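You operate a simulated robot arm through the tools that you are given. There is no shell and no other tool. Be economical: measure what you need, move in short steps, check, and stop when the job is done.

The job below is to be done with a simulated robot arm. You get a single attempt, and the scene is never put back.

TASK
Check Y 1 and Y 2 with the arch meter and cap the fuller block.
Fine: red cup on red terminal, meter back, short nothing; red cap on red, black on black, on the block with more volts.

Only the result counts: the job must be done as asked and must still hold three seconds after the hand-in. Knocking over, shifting, dropping, spilling or breaking anything else fails it. A push-on lid holds only when it is set on centred and level and pressed home; a screw cap is set on level and turned clockwise until tight.

THE ROBOT
A 7-joint arm with a two-finger parallel gripper, fixed in place. Base frame: the origin is at the foot of the arm, x ahead of it, y to its left, z up; the work surface is at about z = 0. Lengths are in m, angles in degrees, forces in N, time in s.
With the tool pointing down near the work surface it reaches from about 0.22 to 0.58 m from the base axis. Its first joint turns from -66.0 to 66.0 degrees. Payload 2.5 kg.
The TCP is the grasp point between the finger pads, 0.023 m short of the fingertips. In the tool frame z runs along the fingers and y along their closing line. The gripper opens to 0.094 m. The fingers are 0.038 m wide and 0.01 m thick; the gripper's body (0.054 by 0.096 m) begins 0.039 m behind the TCP.
Orientation is that of the tool frame in the base frame, as [roll, pitch, yaw] about the fixed x, y, z axes, in that order (R = Rz(yaw) Ry(pitch) Rx(roll)). With the fingers straight down and closing along the base's y, the tool's x points along the base's -x, its y along +y and its z along -z.

THE INTERFACE
- The arm moves only by the tool apply_moves. Its argument "deltas" is a list of rows, each a list of 7 numbers: the shift along the tool's x, y, z in units of 50 mm (1.0 is 50 mm), then the turn, a rotation vector about the tool's x, y, z in units of 6 degrees (1.0 is 6 degrees), then the gripper command, from -1 (fully open) to 1 (shut), values between in proportion. In form: [[x, y, z, ax, ay, az, claw], ...]. A call has 1 to 10 rows; each row shifts and turns the commanded pose from where the row before left it, along the tool's axes as they then stand. A call with a number of a shift or a turn outside -1 to 1 is refused whole. Each row takes 0.2 s and may step no farther than 0.05 m and 8.6 degrees from the row before; otherwise, or with a gripper value out of range, the whole call is refused. Where a pose cannot be reached the arm comes as near as it can. A force on the tool above 40 N (or 10 N above the force at the start of the call, whichever is more), or a blocked arm, ends the call early, and 0.2 s more pass. The fingers move at their own pace (about 0.108 m/s each) and stop on an object; they squeeze with about 40 N. The grip force told is the motor's: it shows also when the fingers shut on nothing. Time passes only in rows, and 0.2 s behind the last, so rows that do not move let the fingers close. The reply holds the time, the measured pose of the TCP, the force on the tool along the base axes, the opening and the grip force, in the units named above and with some noise, with the torque about the TCP (base axes, N m) and any sound that the robot's microphone picked up.
- Cameras (640 x 400 px; columns grow to the right, rows downward): "scene" is fixed at [0.1283, -0.414, 0.5449]; the picture's right is [0.74, -0.67, 0.00], its down [-0.37, -0.41, -0.83] and it looks along [0.56, 0.62, -0.55] (base axes); focal length 348 px, centre (320, 200). "wrist" rides on the gripper at [0.086, 0.016, -0.074] in the tool frame; the picture's right is [-0.18, 0.98, 0.00], its down [-0.58, -0.11, -0.81] and it looks along [-0.79, -0.15, 0.59] (tool axes); focal length 243 px, centre (320, 200). There is no depth. A picture from a camera that has moved, and an enlarged one, comes with that camera's place and axes in the base frame and with its lens.
- camera(camera): a new picture of that camera. No time passes.
- zoom(camera, box): a new picture of the part [left, top, right, bottom] of that camera's present view, enlarged. No time passes.
- job_done(): hands the job in; it is judged then, once.

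Go step by step. Nothing tells you positions but the pictures and the camera data: compare them with the known pose of the tool, close in by small moves and look again before you grip or let go. The budget is 120 turns and 84 pictures, counting those below and the enlarged ones. Unless the task says otherwise, let go and move clear before handing in, and close with one line.

The tools are called after "Call:" by a JSON object that holds its "name" and its "arguments". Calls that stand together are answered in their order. apply_moves: Moves the arm, as the interface text tells. Its arguments: {"type":"object","properties":{"deltas":{"type":"array","items":{"type":"array","items":{"type":"number"}}}},"required":["deltas"]} The other tools are called the same way: camera (camera) takes a picture; zoom (camera, box) takes an enlarged picture of a part of a camera's view; job_done () hands the job in.

At the start:

```text
clock: 0.0
position: [0.3109, 0.0861, 0.3272]
orientation: [180.0, 0.0, -180.0]
contact_force: [-0.2, 0.7, 0.3]
wrist_torque: [-0.02, 0.01, 0.01]
opening: 0.094
grasp_force: 0.1
```

scene: 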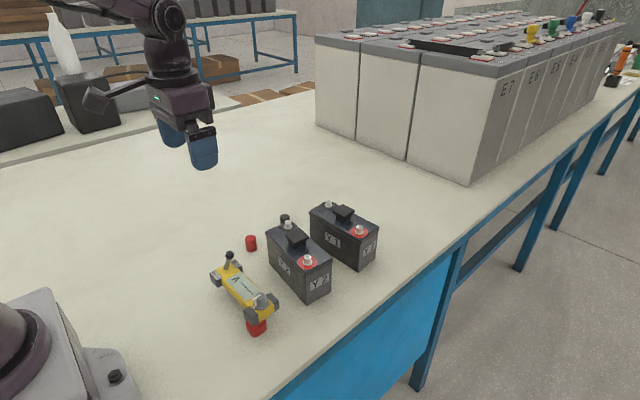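
wrist: 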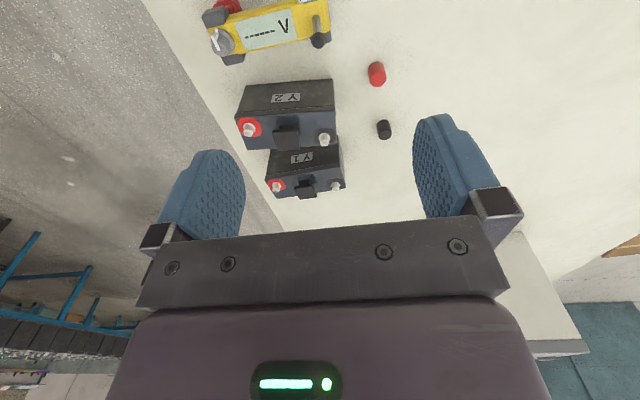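

I see the yellow arch meter, two black blocks Y1 and Y2, and red and black caps between them. I'll enlarge the views to measure.

Call:
{"name": "zoom", "arguments": {"camera": "scene", "box": [200, 180, 400, 340]}}

Call:
{"name": "zoom", "arguments": {"camera": "wrist", "box": [190, 0, 430, 210]}}

```text
2.50 times, centred on (300, 260) of scene
camera zoom: at [0.1283, -0.414, 0.5449], right [0.74, -0.67, 0.0], down [-0.37, -0.41, -0.83], along [0.56, 0.62, -0.55], focal length 869 px, centre (370, 50)
```

zoom: 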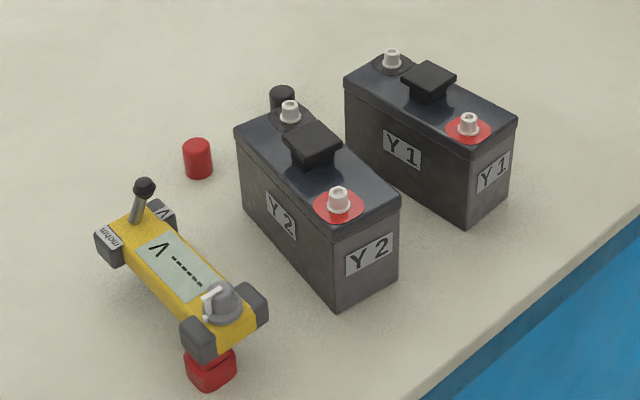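

```text
1.90 times, centred on (310, 105) of wrist
camera zoom: at [0.224, 0.1011, 0.3999], right [0.18, 0.98, 0.0], down [0.58, -0.11, 0.81], along [0.79, -0.15, -0.59], focal length 462 px, centre (339, 381)
```

zoom: 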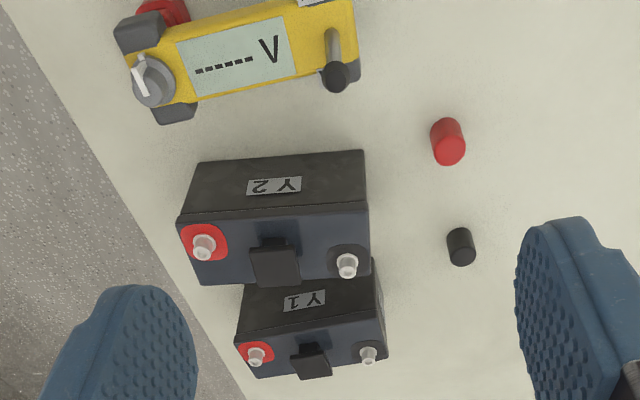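

The blocks are about 0.09 tall, the meter is nearest and the caps are behind. I'll zoom closer on each to get details and positions.

Call:
{"name": "zoom", "arguments": {"camera": "scene", "box": [200, 240, 290, 340]}}

Call:
{"name": "zoom", "arguments": {"camera": "scene", "box": [240, 190, 390, 300]}}

Call:
{"name": "zoom", "arguments": {"camera": "wrist", "box": [190, 0, 350, 100]}}

```text
4.00 times, centred on (245, 290) of scene
camera zoom: at [0.1283, -0.414, 0.5449], right [0.74, -0.67, 0.0], down [-0.37, -0.41, -0.83], along [0.56, 0.62, -0.55], focal length 1391 px, centre (620, -160)
```

zoom: 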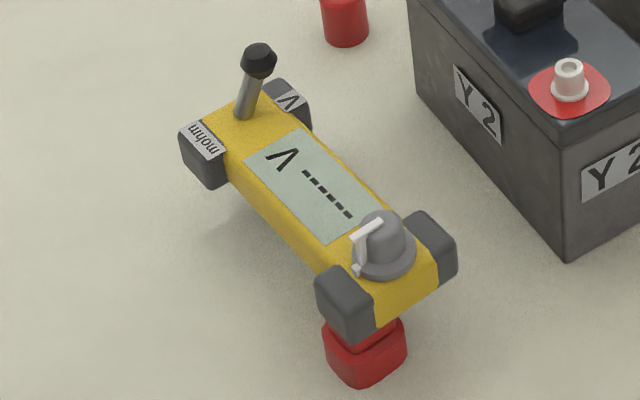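

```text
3.64 times, centred on (315, 245) of scene
camera zoom: at [0.1283, -0.414, 0.5449], right [0.74, -0.67, 0.0], down [-0.37, -0.41, -0.83], along [0.56, 0.62, -0.55], focal length 1264 px, centre (338, 36)
```

zoom: 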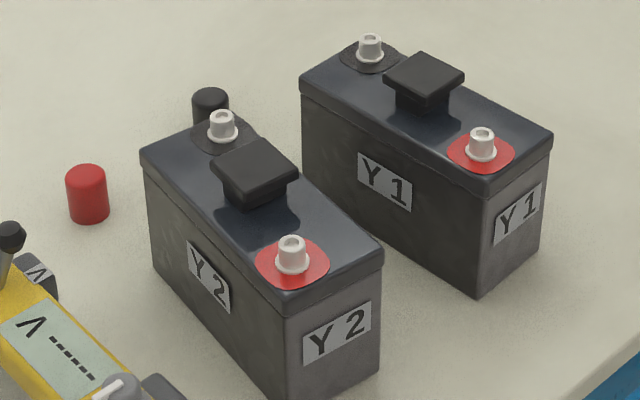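

```text
4.00 times, centred on (270, 50) of wrist
camera zoom: at [0.224, 0.1011, 0.3999], right [0.18, 0.98, 0.0], down [0.58, -0.11, 0.81], along [0.79, -0.15, -0.59], focal length 970 px, centre (520, 800)
```

zoom: 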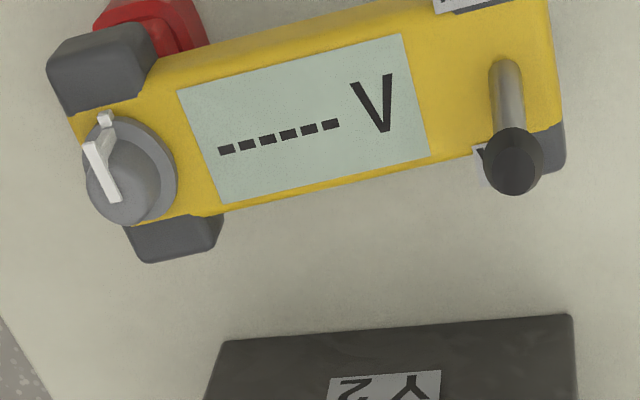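

Rough fix: meter centre about (0.327, 0.015) with its top near z 0.05 and its long axis nearly along y. Y2 posts are near (0.433, -0.043) and (0.472, 0.063), top near 0.10. I'll turn the tool so the fingers close across the meter.

Call:
{"name": "apply_moves", "arguments": {"deltas": [[0, 0, 0, 0, 0, 1, -1], [0, 0, 0, 0, 0, 1, -1], [0, 0, 0, 0, 0, 1, -1], [0, 0, 0, 0, 0, 1, -1], [0, 0, 0, 0, 0, 1, -1], [0, 0, 0, 0, 0, 1, -1], [0, 0, 0, 0, 0, 1, -1], [0, 0, 0, 0, 0, 1, -1], [0, 0, 0, 0, 0, 1, -1], [0, 0, 0, 0, 0, 1, -1]]}}

Call:
{"name": "apply_moves", "arguments": {"deltas": [[0, 0, 0, 0, 0, 1, -1], [0, 0, 0, 0, 0, 1, -1], [0, 0, 0, 0, 0, 1, -1], [0, 0, 0, 0, 0, 1, -1], [0, 0, 0, 0, 0, 1, -1]]}}

```text
clock: 2.2
position: [0.311, 0.0851, 0.3253]
orientation: [-179.9, 0.0, 119.9]
contact_force: [-0.4, 0.2, 0.0]
wrist_torque: [0.0, 0.05, 0.0]
opening: 0.0941
grasp_force: 0.1
```

```text
clock: 3.4
position: [0.3106, 0.085, 0.3262]
orientation: [180.0, 0.0, 89.9]
contact_force: [0.2, -0.8, 0.5]
wrist_torque: [0.0, -0.04, -0.02]
opening: 0.094
grasp_force: 0.1
```

Call:
{"name": "camera", "arguments": {"camera": "wrist"}}

Call:
{"name": "camera", "arguments": {"camera": "scene"}}

```text
76 pictures are left
camera wrist: at [0.3264, 0.1715, 0.4], right [0.98, -0.19, 0.0], down [-0.11, -0.58, 0.81], along [-0.15, -0.79, -0.59], focal length 243 px, centre (320, 200)
```

wrist: 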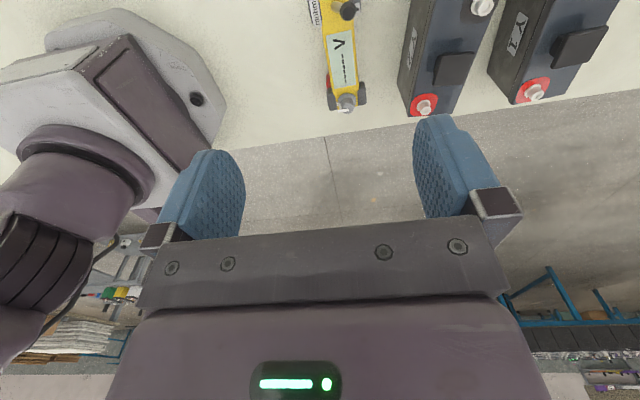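

```text
75 pictures are left
```

scene: 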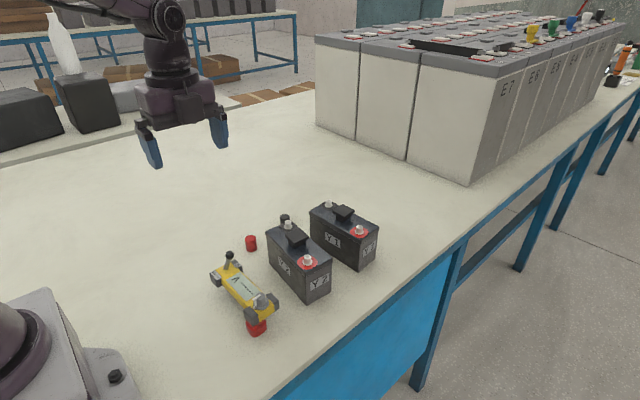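

Call:
{"name": "apply_moves", "arguments": {"deltas": [[1, 0.33, 0, 0, 0, 0, -1], [0, 0, 0, 0, 0, 0, -1]]}}

Call:
{"name": "zoom", "arguments": {"camera": "wrist", "box": [240, 0, 440, 160]}}

```text
refused: row 1 steps farther than a row can; nothing moved
```

```text
2.50 times, centred on (340, 80) of wrist
camera zoom: at [0.3264, 0.1715, 0.4], right [0.98, -0.19, 0.0], down [-0.11, -0.58, 0.81], along [-0.15, -0.79, -0.59], focal length 606 px, centre (270, 500)
```

zoom: 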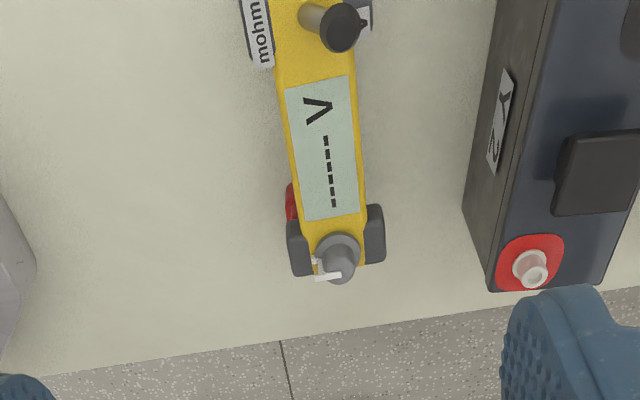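

Call:
{"name": "apply_moves", "arguments": {"deltas": [[0.9, 0, 0, 0, 0, 0, -1], [0.6, 0.2, 0, 0, 0, 0, -1]]}}

Call:
{"name": "zoom", "arguments": {"camera": "wrist", "box": [240, 0, 440, 160]}}

```text
clock: 4.0
position: [0.322, 0.1614, 0.3255]
orientation: [180.0, 0.0, 89.9]
contact_force: [0.1, 0.4, 0.3]
wrist_torque: [-0.01, 0.02, -0.01]
opening: 0.0939
grasp_force: 0.0
```

```text
2.50 times, centred on (340, 80) of wrist
camera zoom: at [0.3371, 0.2468, 0.4], right [0.98, -0.18, 0.0], down [-0.11, -0.58, 0.81], along [-0.15, -0.79, -0.59], focal length 606 px, centre (270, 500)
```

zoom: 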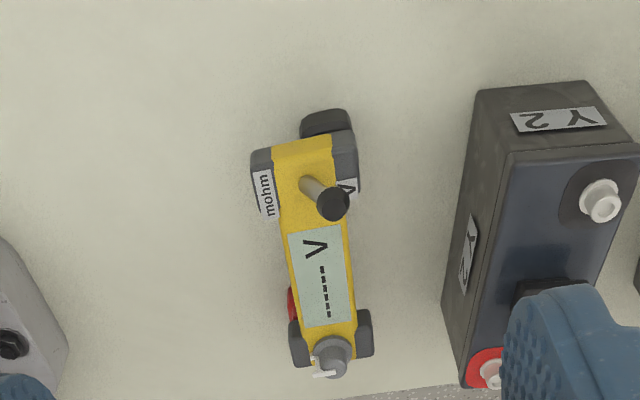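

The cups sit diagonally under the meter just as the posts do on the blocks, so the body will line up with the block when red is on red. The lever is on V. I'll go above the meter at (0.3276, 0.020) with yaw 91.8.

Call:
{"name": "apply_moves", "arguments": {"deltas": [[0, 0, 0, 0, 0, -0.3, -1], [-0.95, 0.1, 0, 0, 0, 0, -1], [-0.95, 0.0, 0, 0, 0, 0, -1], [-0.93, 0.1, 0, 0, 0, 0, -1], [0, 0, 0.9, 0, 0, 0, -1], [0, 0, 0.9, 0, 0, 0, -1], [0, 0, 0.9, 0, 0, 0, -1], [0, 0, 0.9, 0, 0, 0, -1], [0, 0, 0, 0, 0, 0, -1]]}}

Call:
{"name": "zoom", "arguments": {"camera": "scene", "box": [160, 180, 340, 340]}}

Call:
{"name": "camera", "arguments": {"camera": "wrist"}}

```text
clock: 6.0
position: [0.3353, 0.0183, 0.1446]
orientation: [-180.0, 0.1, 91.8]
contact_force: [0.2, -0.5, 0.4]
wrist_torque: [-0.01, -0.03, -0.03]
opening: 0.094
grasp_force: 0.0
```

```text
2.50 times, centred on (250, 260) of scene
camera zoom: at [0.1283, -0.414, 0.5449], right [0.74, -0.67, 0.0], down [-0.37, -0.41, -0.83], along [0.56, 0.62, -0.55], focal length 869 px, centre (495, 50)
```

zoom: 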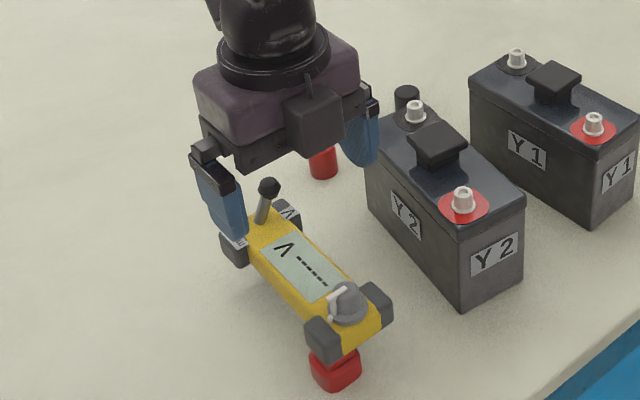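

```text
71 pictures are left
camera wrist: at [0.3477, 0.1051, 0.2186], right [0.99, -0.15, 0.0], down [-0.09, -0.58, 0.81], along [-0.12, -0.8, -0.59], focal length 243 px, centre (320, 200)
```

wrist: 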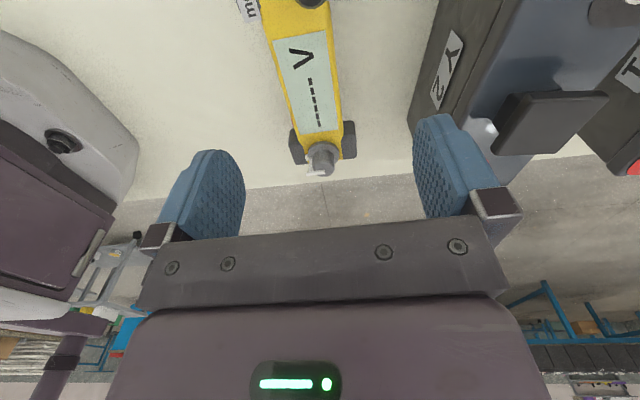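

Call:
{"name": "apply_moves", "arguments": {"deltas": [[0, -0.165, 0, 0, 0, 0, -1], [0, 0, 0.7, 0, 0, 0, -1], [0, 0, 0.7, 0, 0, 0, -1], [0, 0, 0, 0, 0, 0, -1]]}}

Call:
{"name": "zoom", "arguments": {"camera": "scene", "box": [190, 220, 300, 340]}}

Call:
{"name": "camera", "arguments": {"camera": "wrist"}}

```text
clock: 7.0
position: [0.3262, 0.0197, 0.075]
orientation: [179.9, 0.0, 91.8]
contact_force: [0.7, 0.0, 0.5]
wrist_torque: [0.0, 0.01, -0.02]
opening: 0.0942
grasp_force: 0.1
```

```text
3.33 times, centred on (245, 280) of scene
camera zoom: at [0.1283, -0.414, 0.5449], right [0.74, -0.67, 0.0], down [-0.37, -0.41, -0.83], along [0.56, 0.62, -0.55], focal length 1159 px, centre (570, -67)
```

zoom: 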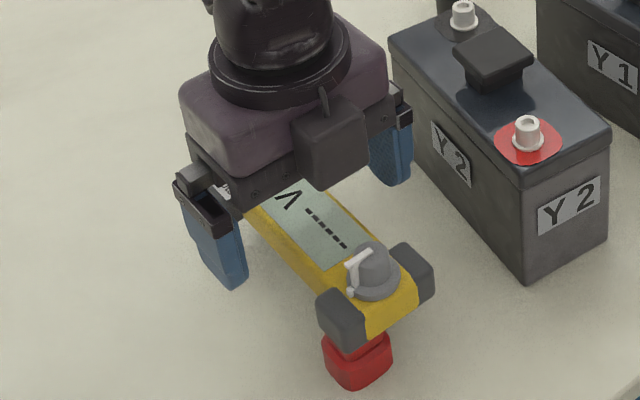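

```text
69 pictures are left
camera wrist: at [0.34, 0.1057, 0.1495], right [0.99, -0.15, 0.0], down [-0.09, -0.58, 0.81], along [-0.12, -0.8, -0.59], focal length 243 px, centre (320, 200)
```

wrist: 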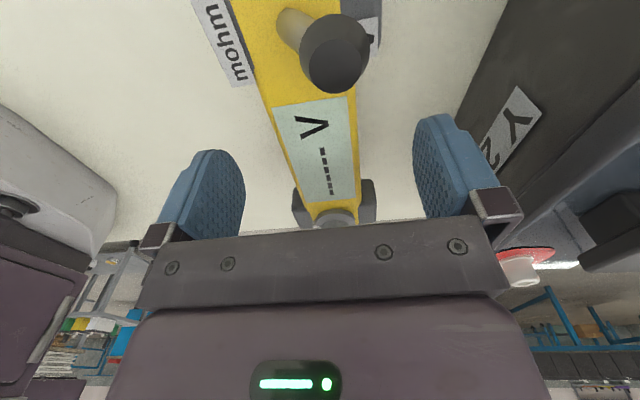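

Fingers straddle the body. Lowering 25 mm and closing.

Call:
{"name": "apply_moves", "arguments": {"deltas": [[0, 0.015, 0.25, 0, 0, 0, -1], [0, 0, 0.25, 0, 0, 0, -1], [0, 0, 0, 0, 0, 0, -1]]}}

Call:
{"name": "zoom", "arguments": {"camera": "scene", "box": [190, 220, 300, 340]}}

```text
clock: 7.8
position: [0.3283, 0.0184, 0.0507]
orientation: [-179.9, 0.0, 91.8]
contact_force: [0.4, 0.2, 0.0]
wrist_torque: [-0.01, 0.01, 0.0]
opening: 0.094
grasp_force: 0.1
```

```text
3.33 times, centred on (245, 280) of scene
camera zoom: at [0.1283, -0.414, 0.5449], right [0.74, -0.67, 0.0], down [-0.37, -0.41, -0.83], along [0.56, 0.62, -0.55], focal length 1159 px, centre (570, -67)
```

zoom: 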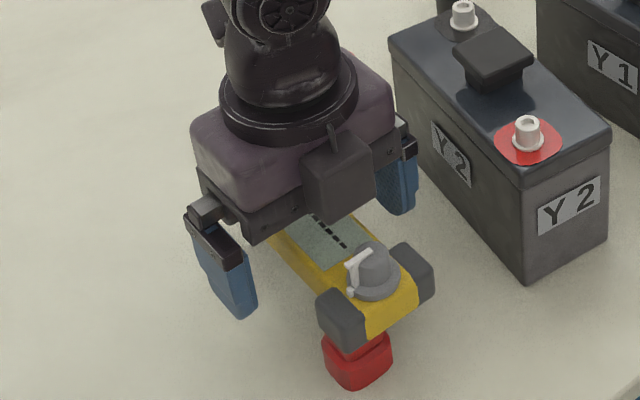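

Call:
{"name": "apply_moves", "arguments": {"deltas": [[0, 0, 0, 0, 0, 0, 0.0], [0, 0, 0, 0, 0, 0, 0.5], [0, 0, 0, 0, 0, 0, 1], [0, 0, 0, 0, 0, 0, 1]]}}

Call:
{"name": "zoom", "arguments": {"camera": "scene", "box": [190, 220, 300, 340]}}

Call:
{"name": "camera", "arguments": {"camera": "wrist"}}

```text
clock: 8.8
position: [0.3278, 0.0192, 0.0511]
orientation: [179.9, 0.0, 91.8]
contact_force: [-0.1, -0.3, -0.3]
wrist_torque: [-0.03, 0.0, 0.02]
opening: 0.0398
grasp_force: 40.4
```

```text
3.33 times, centred on (245, 280) of scene
camera zoom: at [0.1283, -0.414, 0.5449], right [0.74, -0.67, 0.0], down [-0.37, -0.41, -0.83], along [0.56, 0.62, -0.55], focal length 1159 px, centre (570, -67)
```

zoom: 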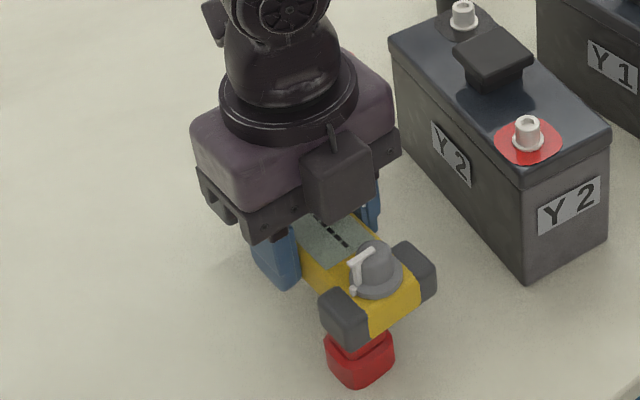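

```text
66 pictures are left
camera wrist: at [0.3411, 0.1055, 0.125], right [0.99, -0.15, 0.0], down [-0.09, -0.58, 0.81], along [-0.12, -0.8, -0.59], focal length 243 px, centre (320, 200)
```

wrist: 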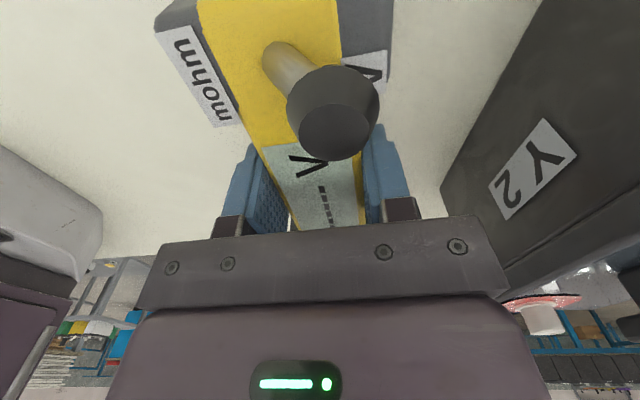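

Gripped; home pose of TCP is (0.328, 0.019, 0.0507), yaw 91.8. Lifting straight up.

Call:
{"name": "apply_moves", "arguments": {"deltas": [[0, 0, -0.3, 0, 0, 0, 1], [0, 0, -0.7, 0, 0, 0, 1], [0, 0, -0.9, 0, 0, 0, 1], [0, 0, -0.9, 0, 0, 0, 1], [0, 0, 0, 0, 0, 0, 1]]}}

Call:
{"name": "zoom", "arguments": {"camera": "scene", "box": [190, 140, 350, 300]}}

```text
clock: 10.0
position: [0.3271, 0.0194, 0.1913]
orientation: [180.0, 0.0, 91.8]
contact_force: [-0.3, 1.0, -0.5]
wrist_torque: [-0.01, 0.03, 0.0]
opening: 0.0
grasp_force: 40.2
```

```text
2.50 times, centred on (270, 220) of scene
camera zoom: at [0.1283, -0.414, 0.5449], right [0.74, -0.67, 0.0], down [-0.37, -0.41, -0.83], along [0.56, 0.62, -0.55], focal length 869 px, centre (445, 150)
```

zoom: 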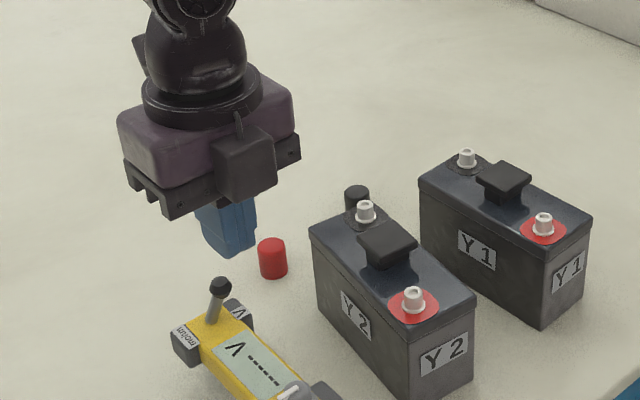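

The fingers slipped off; the meter is still standing. I'll check its pose before re-gripping lower.

Call:
{"name": "zoom", "arguments": {"camera": "scene", "box": [200, 240, 290, 340]}}

Call:
{"name": "camera", "arguments": {"camera": "wrist"}}

```text
4.00 times, centred on (245, 290) of scene
camera zoom: at [0.1283, -0.414, 0.5449], right [0.74, -0.67, 0.0], down [-0.37, -0.41, -0.83], along [0.56, 0.62, -0.55], focal length 1391 px, centre (620, -160)
```

zoom: 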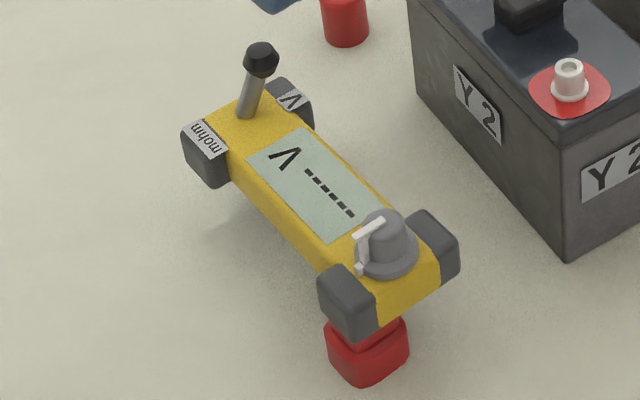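

```text
63 pictures are left
camera wrist: at [0.3409, 0.1057, 0.2646], right [0.99, -0.15, 0.0], down [-0.09, -0.58, 0.81], along [-0.12, -0.8, -0.59], focal length 243 px, centre (320, 200)
```

wrist: 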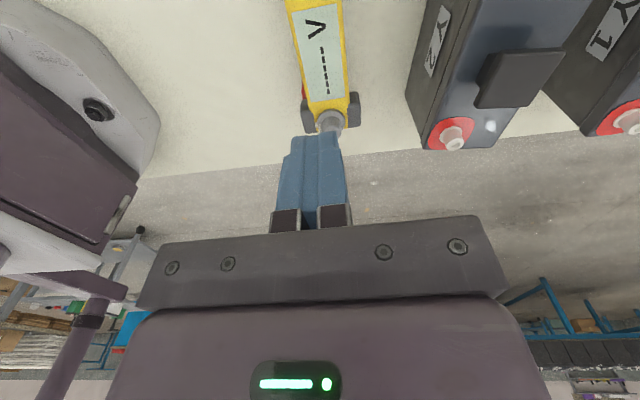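

Meter moved only about 1 mm and still stands. I'll open, go lower (TCP z ≈ 0.038) and grip deeper.

Call:
{"name": "apply_moves", "arguments": {"deltas": [[0, 0, 0, 0, 0, 0, -1], [0, 0, 0, 0, 0, 0, -1], [0, 0, 0.9, 0, 0, 0, -1], [0, 0, 0.9, 0, 0, 0, -1], [0, 0, 0.9, 0, 0, 0, -1], [0, 0, 0.2, 0, 0, 0, -1], [0, 0, 0.1, 0, 0, 0, -1], [0, 0, 0, 0, 0, 0, -1]]}}

Call:
{"name": "zoom", "arguments": {"camera": "scene", "box": [190, 220, 300, 340]}}

Call:
{"name": "camera", "arguments": {"camera": "wrist"}}

```text
clock: 11.8
position: [0.3275, 0.0192, 0.0418]
orientation: [180.0, 0.0, 91.9]
contact_force: [-1.0, 0.6, 0.4]
wrist_torque: [0.01, -0.04, 0.01]
opening: 0.0937
grasp_force: 0.0
```

```text
3.33 times, centred on (245, 280) of scene
camera zoom: at [0.1283, -0.414, 0.5449], right [0.74, -0.67, 0.0], down [-0.37, -0.41, -0.83], along [0.56, 0.62, -0.55], focal length 1159 px, centre (570, -67)
```

zoom: 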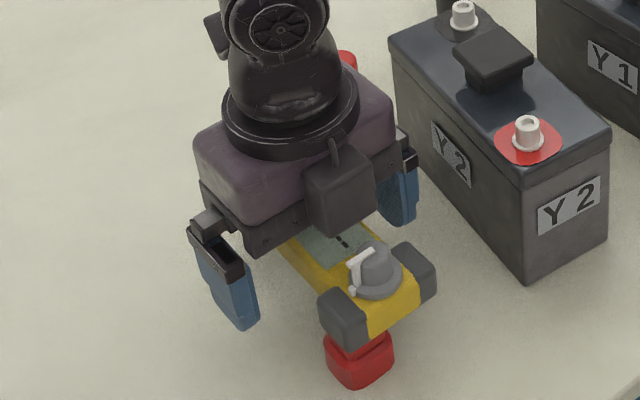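

```text
61 pictures are left
camera wrist: at [0.341, 0.106, 0.1148], right [0.99, -0.15, 0.0], down [-0.09, -0.58, 0.81], along [-0.12, -0.8, -0.59], focal length 243 px, centre (320, 200)
```

wrist: 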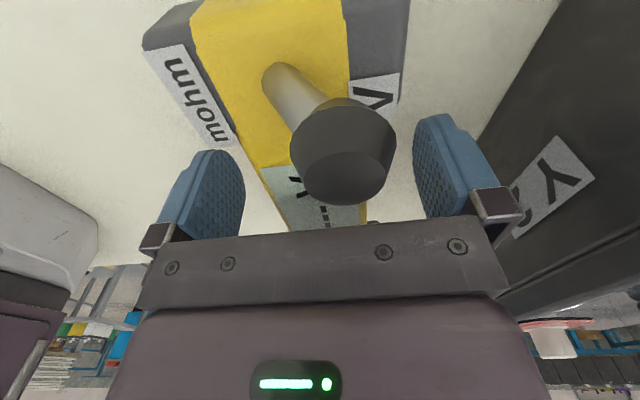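

Call:
{"name": "apply_moves", "arguments": {"deltas": [[0, 0, 0.07, 0, 0, 0, -1], [0, 0, 0, 0, 0, 0, 0.0], [0, 0, 0, 0, 0, 0, 0.5], [0, 0, 0, 0, 0, 0, 1], [0, 0, 0, 0, 0, 0, 1], [0, 0, 0, 0, 0, 0, 1]]}}

Call:
{"name": "apply_moves", "arguments": {"deltas": [[0, 0, -0.05, 0, 0, 0, 1], [0, 0, -0.1, 0, 0, 0, 1], [0, 0, -0.1, 0, 0, 0, 1]]}}

Call:
{"name": "zoom", "arguments": {"camera": "scene", "box": [190, 220, 300, 340]}}

```text
clock: 13.2
position: [0.3281, 0.0184, 0.0389]
orientation: [-180.0, 0.0, 91.8]
contact_force: [1.3, 0.5, 0.0]
wrist_torque: [0.14, -0.1, -0.07]
opening: 0.0396
grasp_force: 40.3
```

```text
clock: 14.0
position: [0.3276, 0.019, 0.0487]
orientation: [179.9, 0.0, 91.8]
contact_force: [-0.6, -0.6, -2.6]
wrist_torque: [0.01, 0.03, 0.01]
opening: 0.0399
grasp_force: 40.1
```

```text
3.33 times, centred on (245, 280) of scene
camera zoom: at [0.1283, -0.414, 0.5449], right [0.74, -0.67, 0.0], down [-0.37, -0.41, -0.83], along [0.56, 0.62, -0.55], focal length 1159 px, centre (570, -67)
```

zoom: 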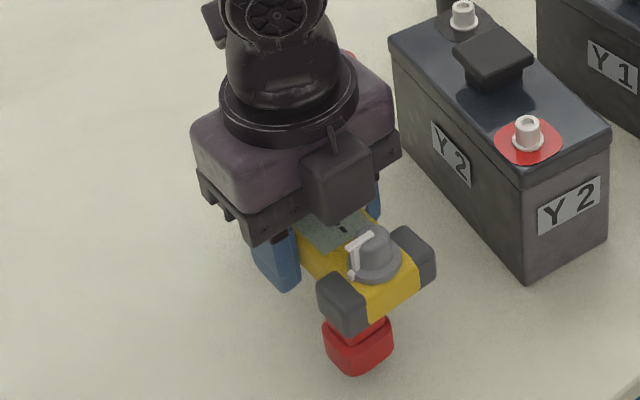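

It lifts now. Home is TCP (0.328, 0.019, 0.039), yaw 91.8. Raising to clear the blocks.

Call:
{"name": "apply_moves", "arguments": {"deltas": [[0, 0, -0.4, 0, 0, 0, 1], [0, 0, -0.5, 0, 0, 0, 1], [0, 0, -0.6, 0, 0, 0, 1], [0, 0, -0.6, 0, 0, 0, 1], [0, 0, -0.5, 0, 0, 0, 1], [0, 0, 0, 0, 0, 0, 1]]}}

Call:
{"name": "zoom", "arguments": {"camera": "scene", "box": [190, 170, 350, 310]}}

```text
clock: 15.4
position: [0.3283, 0.019, 0.1806]
orientation: [179.9, 0.0, 91.8]
contact_force: [0.4, 1.1, -3.5]
wrist_torque: [-0.02, -0.02, -0.04]
opening: 0.0398
grasp_force: 40.2
```

```text
2.86 times, centred on (270, 240) of scene
camera zoom: at [0.1283, -0.414, 0.5449], right [0.74, -0.67, 0.0], down [-0.37, -0.41, -0.83], along [0.56, 0.62, -0.55], focal length 994 px, centre (463, 86)
```

zoom: 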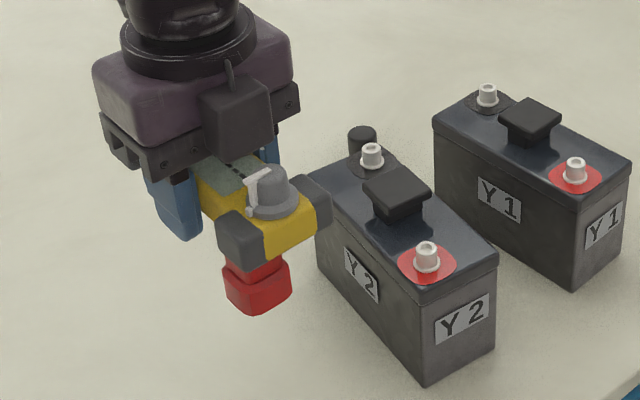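

Red cup is at about (-0.014, -0.059) from the TCP. Next I carry the meter over Y2 (post centre about (0.452, 0.011), line 70°) at tool yaw 85, still high.

Call:
{"name": "apply_moves", "arguments": {"deltas": [[0, 0, 0, 0, 0, 0.56, 1], [0, 0, 0, 0, 0, 0.56, 1], [0.03, 0.6, 0, 0, 0, 0, 1], [0.03, 0.65, 0, 0, 0, 0, 1], [0.03, 0.65, 0, 0, 0, 0, 1], [0.03, 0.575, 0, 0, 0, 0, 1], [0, 0, 0, 0, 0, 0, 1]]}}

Call:
{"name": "zoom", "arguments": {"camera": "scene", "box": [250, 170, 370, 290]}}

Call:
{"name": "camera", "arguments": {"camera": "wrist"}}

```text
clock: 17.0
position: [0.4528, 0.0148, 0.1807]
orientation: [-179.9, 0.0, 85.1]
contact_force: [-1.3, 0.1, -2.9]
wrist_torque: [0.0, -0.02, 0.0]
opening: 0.0397
grasp_force: 40.1
```

```text
3.33 times, centred on (310, 230) of scene
camera zoom: at [0.1283, -0.414, 0.5449], right [0.74, -0.67, 0.0], down [-0.37, -0.41, -0.83], along [0.56, 0.62, -0.55], focal length 1159 px, centre (353, 100)
```

zoom: 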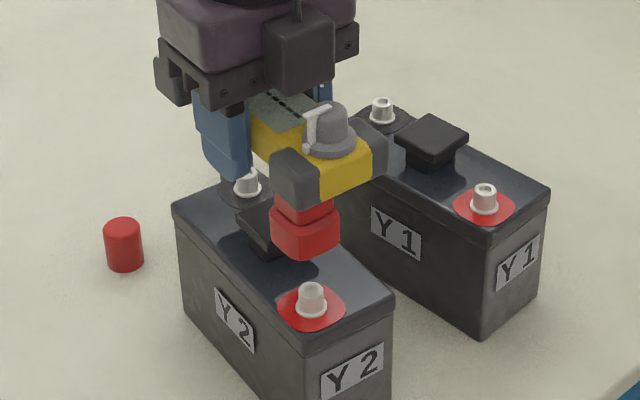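

```text
57 pictures are left
camera wrist: at [0.4751, 0.099, 0.2532], right [0.96, -0.27, 0.0], down [-0.16, -0.57, 0.81], along [-0.22, -0.78, -0.59], focal length 243 px, centre (320, 200)
```

wrist: 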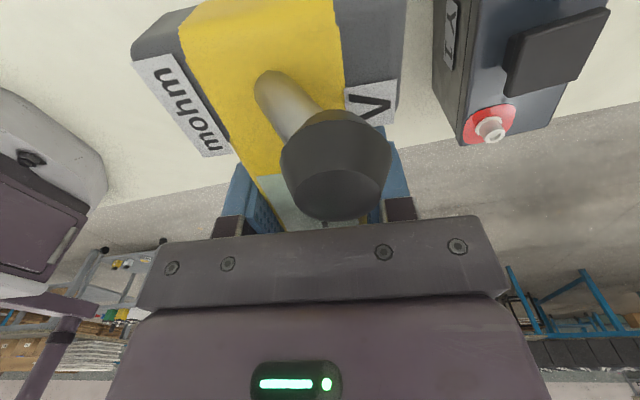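

Alignment is within 1–2 mm. Nudging and lowering to just above the posts.

Call:
{"name": "apply_moves", "arguments": {"deltas": [[-0.02, 0.02, 0.25, 0, 0, 0, 1], [0, 0, 0.3, 0, 0, 0, 1], [0, 0, 0.1, 0, 0, 0, 1], [0, 0, 0, 0, 0, 0, 1]]}}

Call:
{"name": "zoom", "arguments": {"camera": "scene", "box": [265, 200, 345, 280]}}

```text
clock: 18.0
position: [0.4524, 0.0126, 0.1468]
orientation: [-180.0, 0.0, 85.1]
contact_force: [0.8, 0.8, -3.7]
wrist_torque: [-0.02, 0.02, 0.0]
opening: 0.0399
grasp_force: 40.1
```

```text
5.00 times, centred on (305, 240) of scene
camera zoom: at [0.1283, -0.414, 0.5449], right [0.74, -0.67, 0.0], down [-0.37, -0.41, -0.83], along [0.56, 0.62, -0.55], focal length 1739 px, centre (395, 0)
```

zoom: 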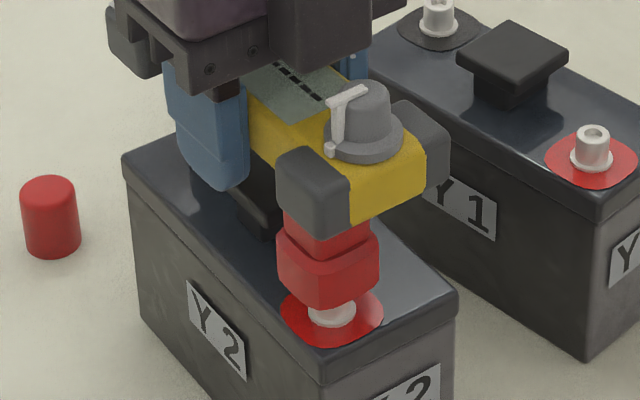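

Call:
{"name": "apply_moves", "arguments": {"deltas": [[0, 0.015, 0.1, 0, 0, 0, 1], [0, 0, 0.05, 0, 0, 0, 1], [0, 0, 0, 0, 0, 0, 1]]}}

Call:
{"name": "zoom", "arguments": {"camera": "scene", "box": [285, 225, 335, 275]}}

```text
clock: 18.8
position: [0.453, 0.0138, 0.1395]
orientation: [180.0, 0.0, 85.1]
contact_force: [-0.4, -2.1, -2.4]
wrist_torque: [-0.08, 0.01, -0.06]
opening: 0.0398
grasp_force: 39.5
```

```text
8.00 times, centred on (310, 250) of scene
camera zoom: at [0.1283, -0.414, 0.5449], right [0.74, -0.67, 0.0], down [-0.37, -0.41, -0.83], along [0.56, 0.62, -0.55], focal length 2782 px, centre (400, -200)
```

zoom: 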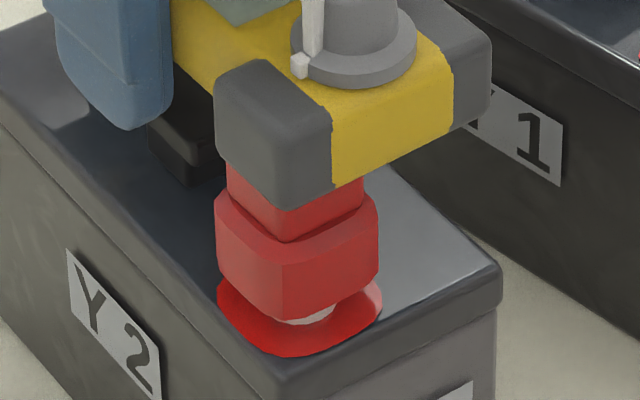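

Call:
{"name": "apply_moves", "arguments": {"deltas": [[0, 0, 0.04, 0, 0, 0, 1], [0, 0, 0.04, 0, 0, 0, 1], [0, 0, 0, 0, 0, 0, 1]]}}

Call:
{"name": "zoom", "arguments": {"camera": "scene", "box": [285, 225, 335, 275]}}

```text
clock: 19.6
position: [0.4532, 0.0124, 0.1355]
orientation: [-180.0, 0.0, 85.1]
contact_force: [-0.6, -3.4, -2.0]
wrist_torque: [-0.02, 0.02, -0.04]
opening: 0.0397
grasp_force: 40.5
```

```text
8.00 times, centred on (310, 250) of scene
camera zoom: at [0.1283, -0.414, 0.5449], right [0.74, -0.67, 0.0], down [-0.37, -0.41, -0.83], along [0.56, 0.62, -0.55], focal length 2782 px, centre (400, -200)
```

zoom: 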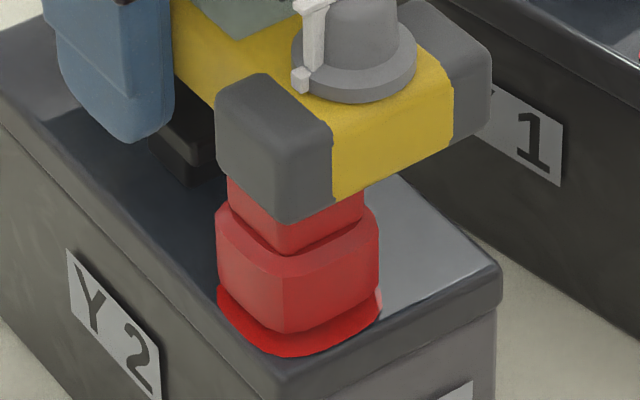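

Call:
{"name": "apply_moves", "arguments": {"deltas": [[-0.02, 0, 0.03, 0, 0, 0, 1], [0, 0, 0.03, 0, 0, 0, 1], [0, 0, 0, 0, 0, 0, 1]]}}

Call:
{"name": "zoom", "arguments": {"camera": "scene", "box": [285, 225, 335, 275]}}

```text
clock: 20.4
position: [0.4536, 0.0114, 0.1335]
orientation: [-179.9, 0.0, 85.2]
contact_force: [0.3, 0.5, -3.0]
wrist_torque: [0.01, -0.01, -0.02]
opening: 0.0397
grasp_force: 39.9
```

```text
8.00 times, centred on (310, 250) of scene
camera zoom: at [0.1283, -0.414, 0.5449], right [0.74, -0.67, 0.0], down [-0.37, -0.41, -0.83], along [0.56, 0.62, -0.55], focal length 2782 px, centre (400, -200)
```

zoom: 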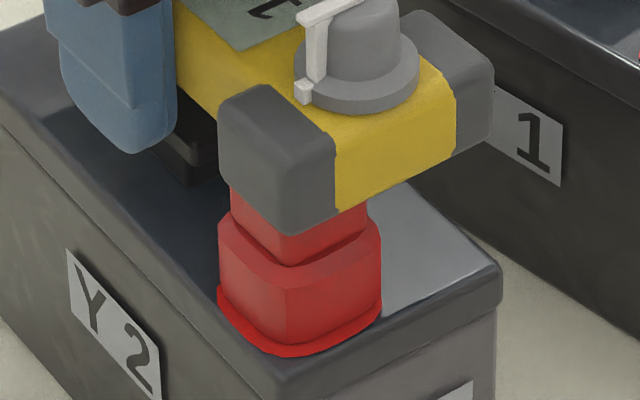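

The display has come alive. A bit further down until it seats.

Call:
{"name": "apply_moves", "arguments": {"deltas": [[0, 0, 0.03, 0, 0, 0, 1], [0, 0, 0.02, 0, 0, 0, 1], [0, 0, 0, 0, 0, 0, 1]]}}

Call:
{"name": "zoom", "arguments": {"camera": "scene", "box": [275, 210, 335, 270]}}

Call:
{"name": "camera", "arguments": {"camera": "wrist"}}

```text
clock: 21.2
position: [0.4549, 0.0115, 0.1325]
orientation: [179.8, 0.0, 85.0]
contact_force: [-12.9, -1.3, 35.0]
wrist_torque: [-0.06, 0.34, -0.04]
opening: 0.0397
grasp_force: 40.1
```

```text
6.67 times, centred on (305, 240) of scene
camera zoom: at [0.1281, -0.414, 0.5449], right [0.74, -0.67, 0.0], down [-0.37, -0.41, -0.84], along [0.56, 0.62, -0.55], focal length 2318 px, centre (420, -67)
```

zoom: 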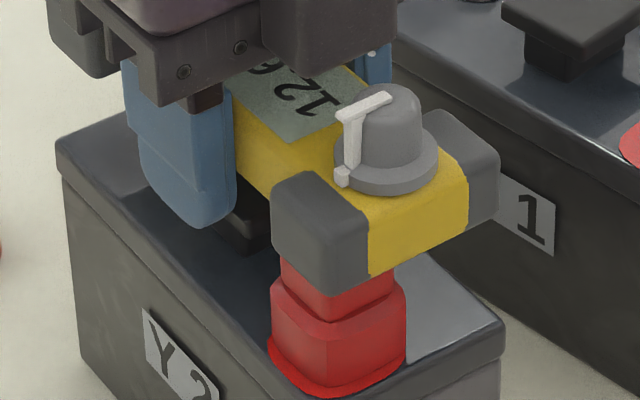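

```text
51 pictures are left
camera wrist: at [0.4771, 0.0965, 0.2064], right [0.96, -0.27, 0.0], down [-0.16, -0.57, 0.81], along [-0.21, -0.78, -0.59], focal length 243 px, centre (320, 200)
```

wrist: 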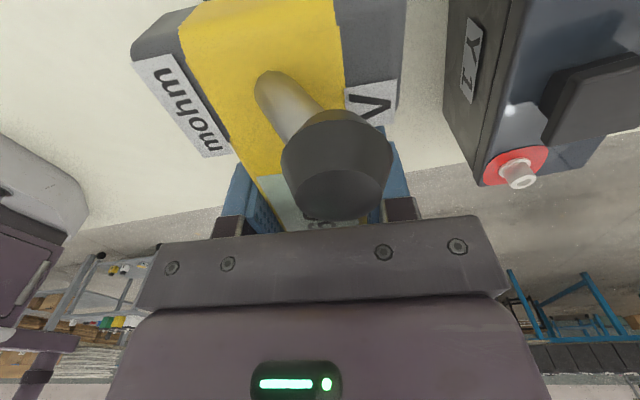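

Seated (force 35 N), the display shows "12.6…". I'll relieve the push, release and rise to read all digits.

Call:
{"name": "apply_moves", "arguments": {"deltas": [[0, 0, -0.03, 0, 0, 0, 1], [0, 0, 0, 0, 0, 0, 1]]}}

```text
clock: 21.8
position: [0.4545, 0.0124, 0.1333]
orientation: [179.9, 0.0, 85.0]
contact_force: [1.2, -3.2, 18.5]
wrist_torque: [0.62, -0.22, 0.04]
opening: 0.04
grasp_force: 40.3
```

Call:
{"name": "apply_moves", "arguments": {"deltas": [[0, 0, -0.02, 0, 0, 0, 1], [0, 0, 0, 0, 0, 0, 1]]}}

Call:
{"name": "zoom", "arguments": {"camera": "scene", "box": [275, 210, 335, 270]}}

```text
clock: 22.4
position: [0.4521, 0.012, 0.1318]
orientation: [-180.0, 0.0, 85.1]
contact_force: [2.4, -0.1, 4.9]
wrist_torque: [0.42, -0.26, -0.13]
opening: 0.0397
grasp_force: 39.7
```

```text
6.67 times, centred on (305, 240) of scene
camera zoom: at [0.1283, -0.414, 0.5449], right [0.74, -0.67, 0.0], down [-0.37, -0.41, -0.84], along [0.56, 0.62, -0.55], focal length 2318 px, centre (420, -67)
```

zoom: 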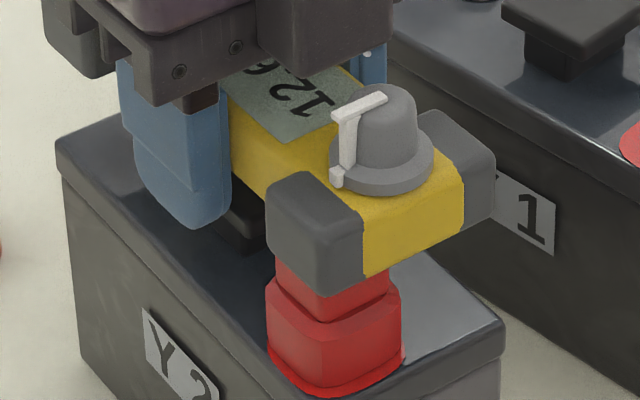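

Call:
{"name": "apply_moves", "arguments": {"deltas": [[0, 0, 0, 0, 0, 0, 0.0], [0, 0, 0, 0, 0, 0, -0.4], [0, 0, 0, 0, 0, 0, -0.4], [0, 0, -0.3, 0, 0, 0, -0.4], [0, 0, -0.8, 0, 0, 0, -0.4], [0, 0, -0.9, 0, 0, 0, -0.4], [0, 0, 0, 0, 0, 0, -0.4]]}}

Call:
{"name": "zoom", "arguments": {"camera": "scene", "box": [255, 190, 335, 270]}}

```text
clock: 24.0
position: [0.4516, 0.0132, 0.2335]
orientation: [-180.0, 0.0, 85.2]
contact_force: [0.6, 0.5, -0.6]
wrist_torque: [-0.01, 0.02, 0.01]
opening: 0.0662
grasp_force: 0.1
```

```text
5.00 times, centred on (295, 230) of scene
camera zoom: at [0.1283, -0.414, 0.5449], right [0.74, -0.67, 0.0], down [-0.37, -0.41, -0.83], along [0.56, 0.62, -0.55], focal length 1739 px, centre (445, 50)
```

zoom: 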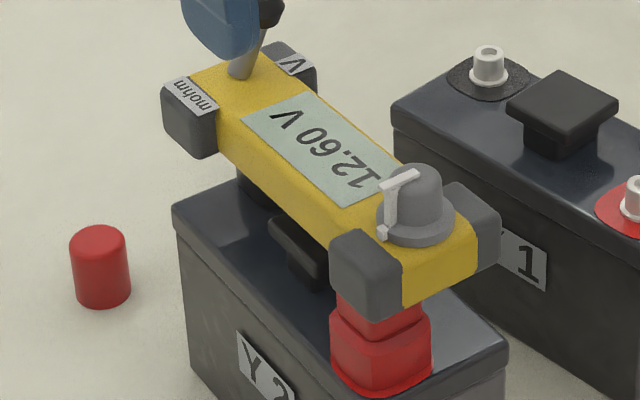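

Y2 reads 12.60 V. I'll re-grip at the same pose and lift off.

Call:
{"name": "apply_moves", "arguments": {"deltas": [[0, 0, 0.9, 0, 0, 0, -0.4], [0, 0, 0.8, 0, 0, 0, -0.4], [0, 0, 0.3, 0, 0, 0, -0.4], [0, 0, 0, 0, 0, 0, -0.4], [0, 0, 0, 0, 0, 0, 0.1], [0, 0, 0, 0, 0, 0, 1], [0, 0, 0, 0, 0, 0, 1], [0, 0, 0, 0, 0, 0, 1]]}}

Call:
{"name": "apply_moves", "arguments": {"deltas": [[0, 0, -0.05, 0, 0, 0, 1], [0, 0, -0.15, 0, 0, 0, 1], [0, 0, -0.3, 0, 0, 0, 1], [0, 0, -0.4, 0, 0, 0, 1], [0, 0, -0.3, 0, 0, 0, 1], [0, 0, 0, 0, 0, 0, 1]]}}

Call:
{"name": "camera", "arguments": {"camera": "scene"}}

```text
clock: 25.8
position: [0.4538, 0.0135, 0.1338]
orientation: [180.0, 0.0, 85.1]
contact_force: [-0.2, -1.0, -0.9]
wrist_torque: [0.0, 0.0, 0.02]
opening: 0.0396
grasp_force: 40.1
```

```text
clock: 27.2
position: [0.4532, 0.0126, 0.1939]
orientation: [-180.0, 0.0, 85.1]
contact_force: [0.6, -0.4, -3.0]
wrist_torque: [-0.03, 0.01, -0.01]
opening: 0.0398
grasp_force: 40.2
```

```text
48 pictures are left
```

scene: 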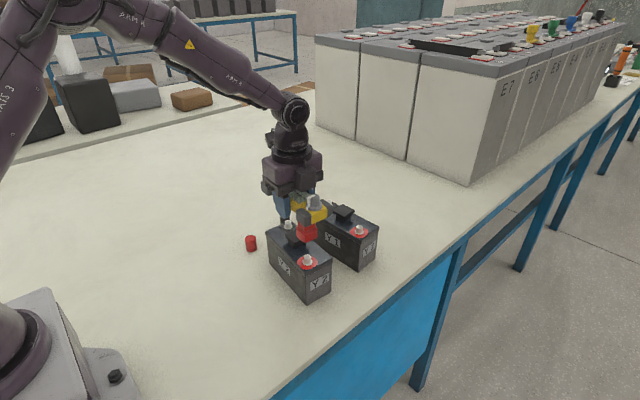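

Y2 is clear. Next Y1: target TCP about (0.580, 0.010), yaw 95.8, at the reach edge; moving while high.

Call:
{"name": "apply_moves", "arguments": {"deltas": [[0, 0, 0, 0, 0, -0.6, 1], [0, 0, 0, 0, 0, -0.6, 1], [0, 0, 0, 0, 0, -0.575, 1], [-0.06, 0.5, 0, 0, 0, 0, 1], [-0.08, 0.6, 0, 0, 0, 0, 1], [-0.08, 0.6, 0, 0, 0, 0, 1], [-0.08, 0.5, 0, 0, 0, 0, 1], [-0.004, 0.325, 0, 0, 0, 0, 1], [0, 0, 0, 0, 0, 0, 1]]}}

Call:
{"name": "zoom", "arguments": {"camera": "scene", "box": [290, 160, 390, 260]}}

```text
clock: 29.2
position: [0.5792, 0.0099, 0.1933]
orientation: [-180.0, 0.0, 95.8]
contact_force: [-0.4, -0.5, -3.9]
wrist_torque: [0.01, -0.03, -0.02]
opening: 0.0395
grasp_force: 39.2
```

```text
4.00 times, centred on (340, 210) of scene
camera zoom: at [0.1283, -0.414, 0.5449], right [0.74, -0.67, 0.0], down [-0.37, -0.41, -0.83], along [0.56, 0.62, -0.55], focal length 1391 px, centre (240, 160)
```

zoom: 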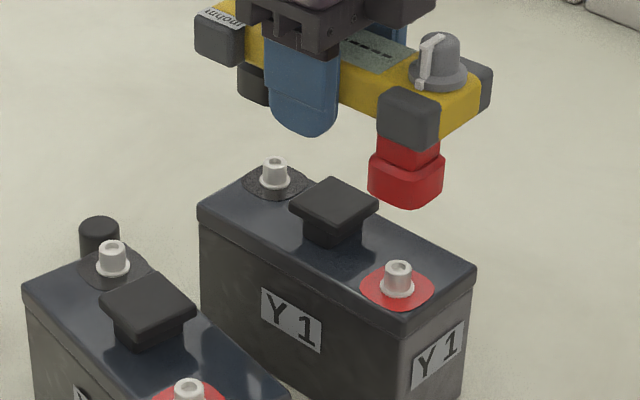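

Columns match. Lowering to just above the posts.

Call:
{"name": "apply_moves", "arguments": {"deltas": [[0, 0, 0.3, 0, 0, 0, 1], [0, 0, 0.3, 0, 0, 0, 1], [0, 0, 0.25, 0, 0, 0, 1], [0, 0, 0, 0, 0, 0, 1]]}}

Call:
{"name": "zoom", "arguments": {"camera": "scene", "box": [310, 180, 390, 260]}}

```text
clock: 30.2
position: [0.5797, 0.0085, 0.1512]
orientation: [180.0, 0.0, 95.7]
contact_force: [-0.2, -0.5, -3.3]
wrist_torque: [0.0, -0.02, -0.01]
opening: 0.0398
grasp_force: 40.5
```

```text
5.00 times, centred on (350, 220) of scene
camera zoom: at [0.1283, -0.414, 0.5449], right [0.74, -0.67, 0.0], down [-0.37, -0.41, -0.83], along [0.56, 0.62, -0.55], focal length 1739 px, centre (170, 100)
```

zoom: 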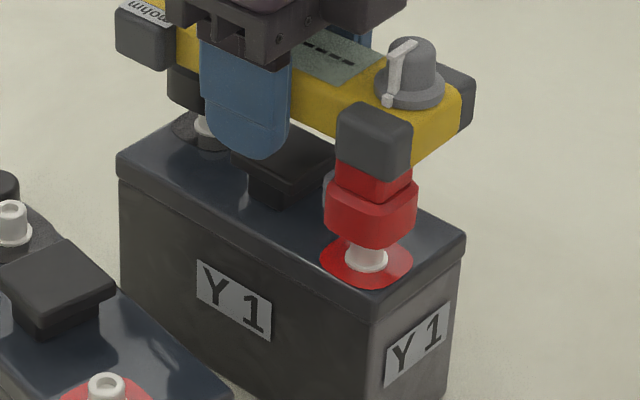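

Call:
{"name": "zoom", "arguments": {"camera": "scene", "box": [325, 185, 365, 225]}}

Call:
{"name": "zoom", "arguments": {"camera": "scene", "box": [340, 205, 380, 245]}}

```text
10.00 times, centred on (345, 205) of scene
camera zoom: at [0.1283, -0.414, 0.5449], right [0.74, -0.67, 0.0], down [-0.37, -0.41, -0.83], along [0.56, 0.62, -0.55], focal length 3478 px, centre (70, 150)
```

zoom: 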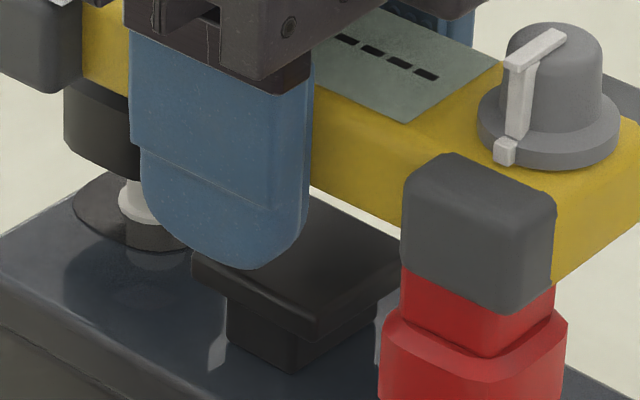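

```text
10.00 times, centred on (360, 225) of scene
camera zoom: at [0.1283, -0.414, 0.5449], right [0.74, -0.67, 0.0], down [-0.37, -0.41, -0.83], along [0.56, 0.62, -0.55], focal length 3478 px, centre (-80, -50)
```

zoom: 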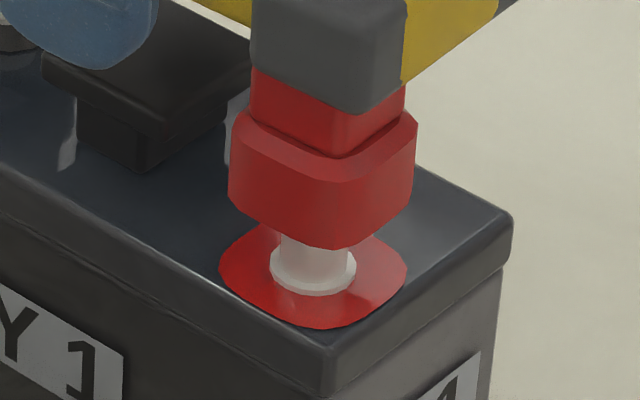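

Call:
{"name": "apply_moves", "arguments": {"deltas": [[0.036, 0.04, 0.1, 0, 0, 0.08, 1], [0, 0, 0.05, 0, 0, 0, 1], [0, 0, 0, 0, 0, 0, 1]]}}

Call:
{"name": "zoom", "arguments": {"camera": "scene", "box": [325, 190, 385, 250]}}

```text
clock: 31.0
position: [0.5813, 0.0117, 0.1431]
orientation: [-179.9, 0.0, 95.1]
contact_force: [-0.6, 0.0, -2.4]
wrist_torque: [0.01, -0.02, 0.03]
opening: 0.0398
grasp_force: 39.6
```

```text
6.67 times, centred on (355, 220) of scene
camera zoom: at [0.1283, -0.414, 0.5449], right [0.74, -0.67, 0.0], down [-0.37, -0.41, -0.83], along [0.56, 0.62, -0.55], focal length 2318 px, centre (87, 67)
```

zoom: 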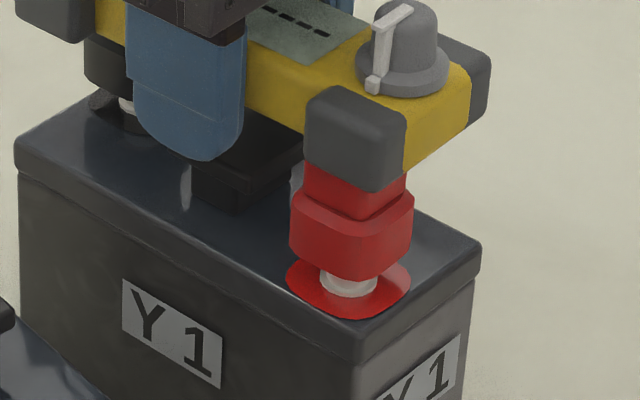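

Call:
{"name": "apply_moves", "arguments": {"deltas": [[0, 0, 0.05, 0, 0, 0, 1], [0, 0, 0.03, 0, 0, 0, 1], [0, 0, 0, 0, 0, 0, 1]]}}

Call:
{"name": "zoom", "arguments": {"camera": "scene", "box": [325, 190, 385, 250]}}

```text
clock: 31.8
position: [0.5814, 0.0118, 0.1387]
orientation: [-179.9, -0.1, 95.2]
contact_force: [-1.5, -0.6, -3.1]
wrist_torque: [-0.05, 0.05, -0.1]
opening: 0.0396
grasp_force: 40.1
```

```text
6.67 times, centred on (355, 220) of scene
camera zoom: at [0.1283, -0.414, 0.5449], right [0.74, -0.67, 0.0], down [-0.37, -0.41, -0.83], along [0.56, 0.62, -0.55], focal length 2318 px, centre (87, 67)
```

zoom: 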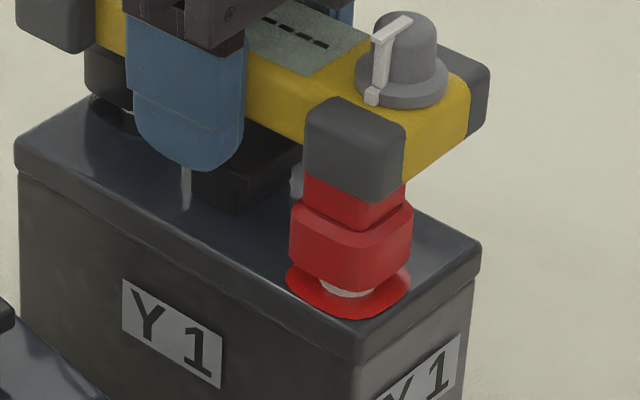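

Call:
{"name": "apply_moves", "arguments": {"deltas": [[0, -0.02, 0.04, 0, 0, 0, 1], [0, 0, 0.03, 0, 0, 0, 1], [0, 0, 0, 0, 0, 0, 1]]}}

Call:
{"name": "zoom", "arguments": {"camera": "scene", "box": [325, 190, 385, 250]}}

```text
clock: 32.6
position: [0.582, 0.0112, 0.1389]
orientation: [179.8, 0.1, 95.2]
contact_force: [-10.0, -2.1, 30.2]
wrist_torque: [-0.49, 0.94, -0.31]
opening: 0.0396
grasp_force: 39.7
```

```text
6.67 times, centred on (355, 220) of scene
camera zoom: at [0.1281, -0.414, 0.5449], right [0.74, -0.67, 0.0], down [-0.37, -0.41, -0.84], along [0.56, 0.62, -0.55], focal length 2318 px, centre (87, 67)
```

zoom: 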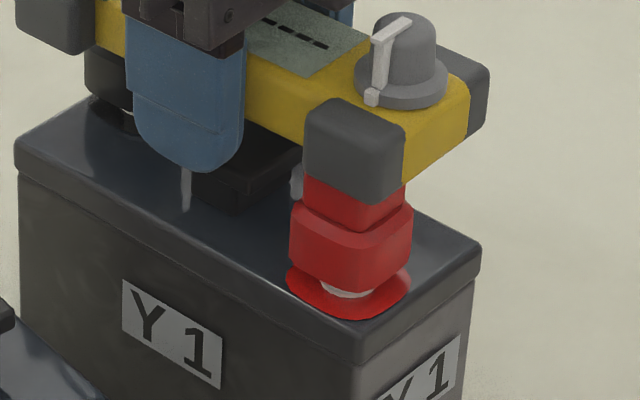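

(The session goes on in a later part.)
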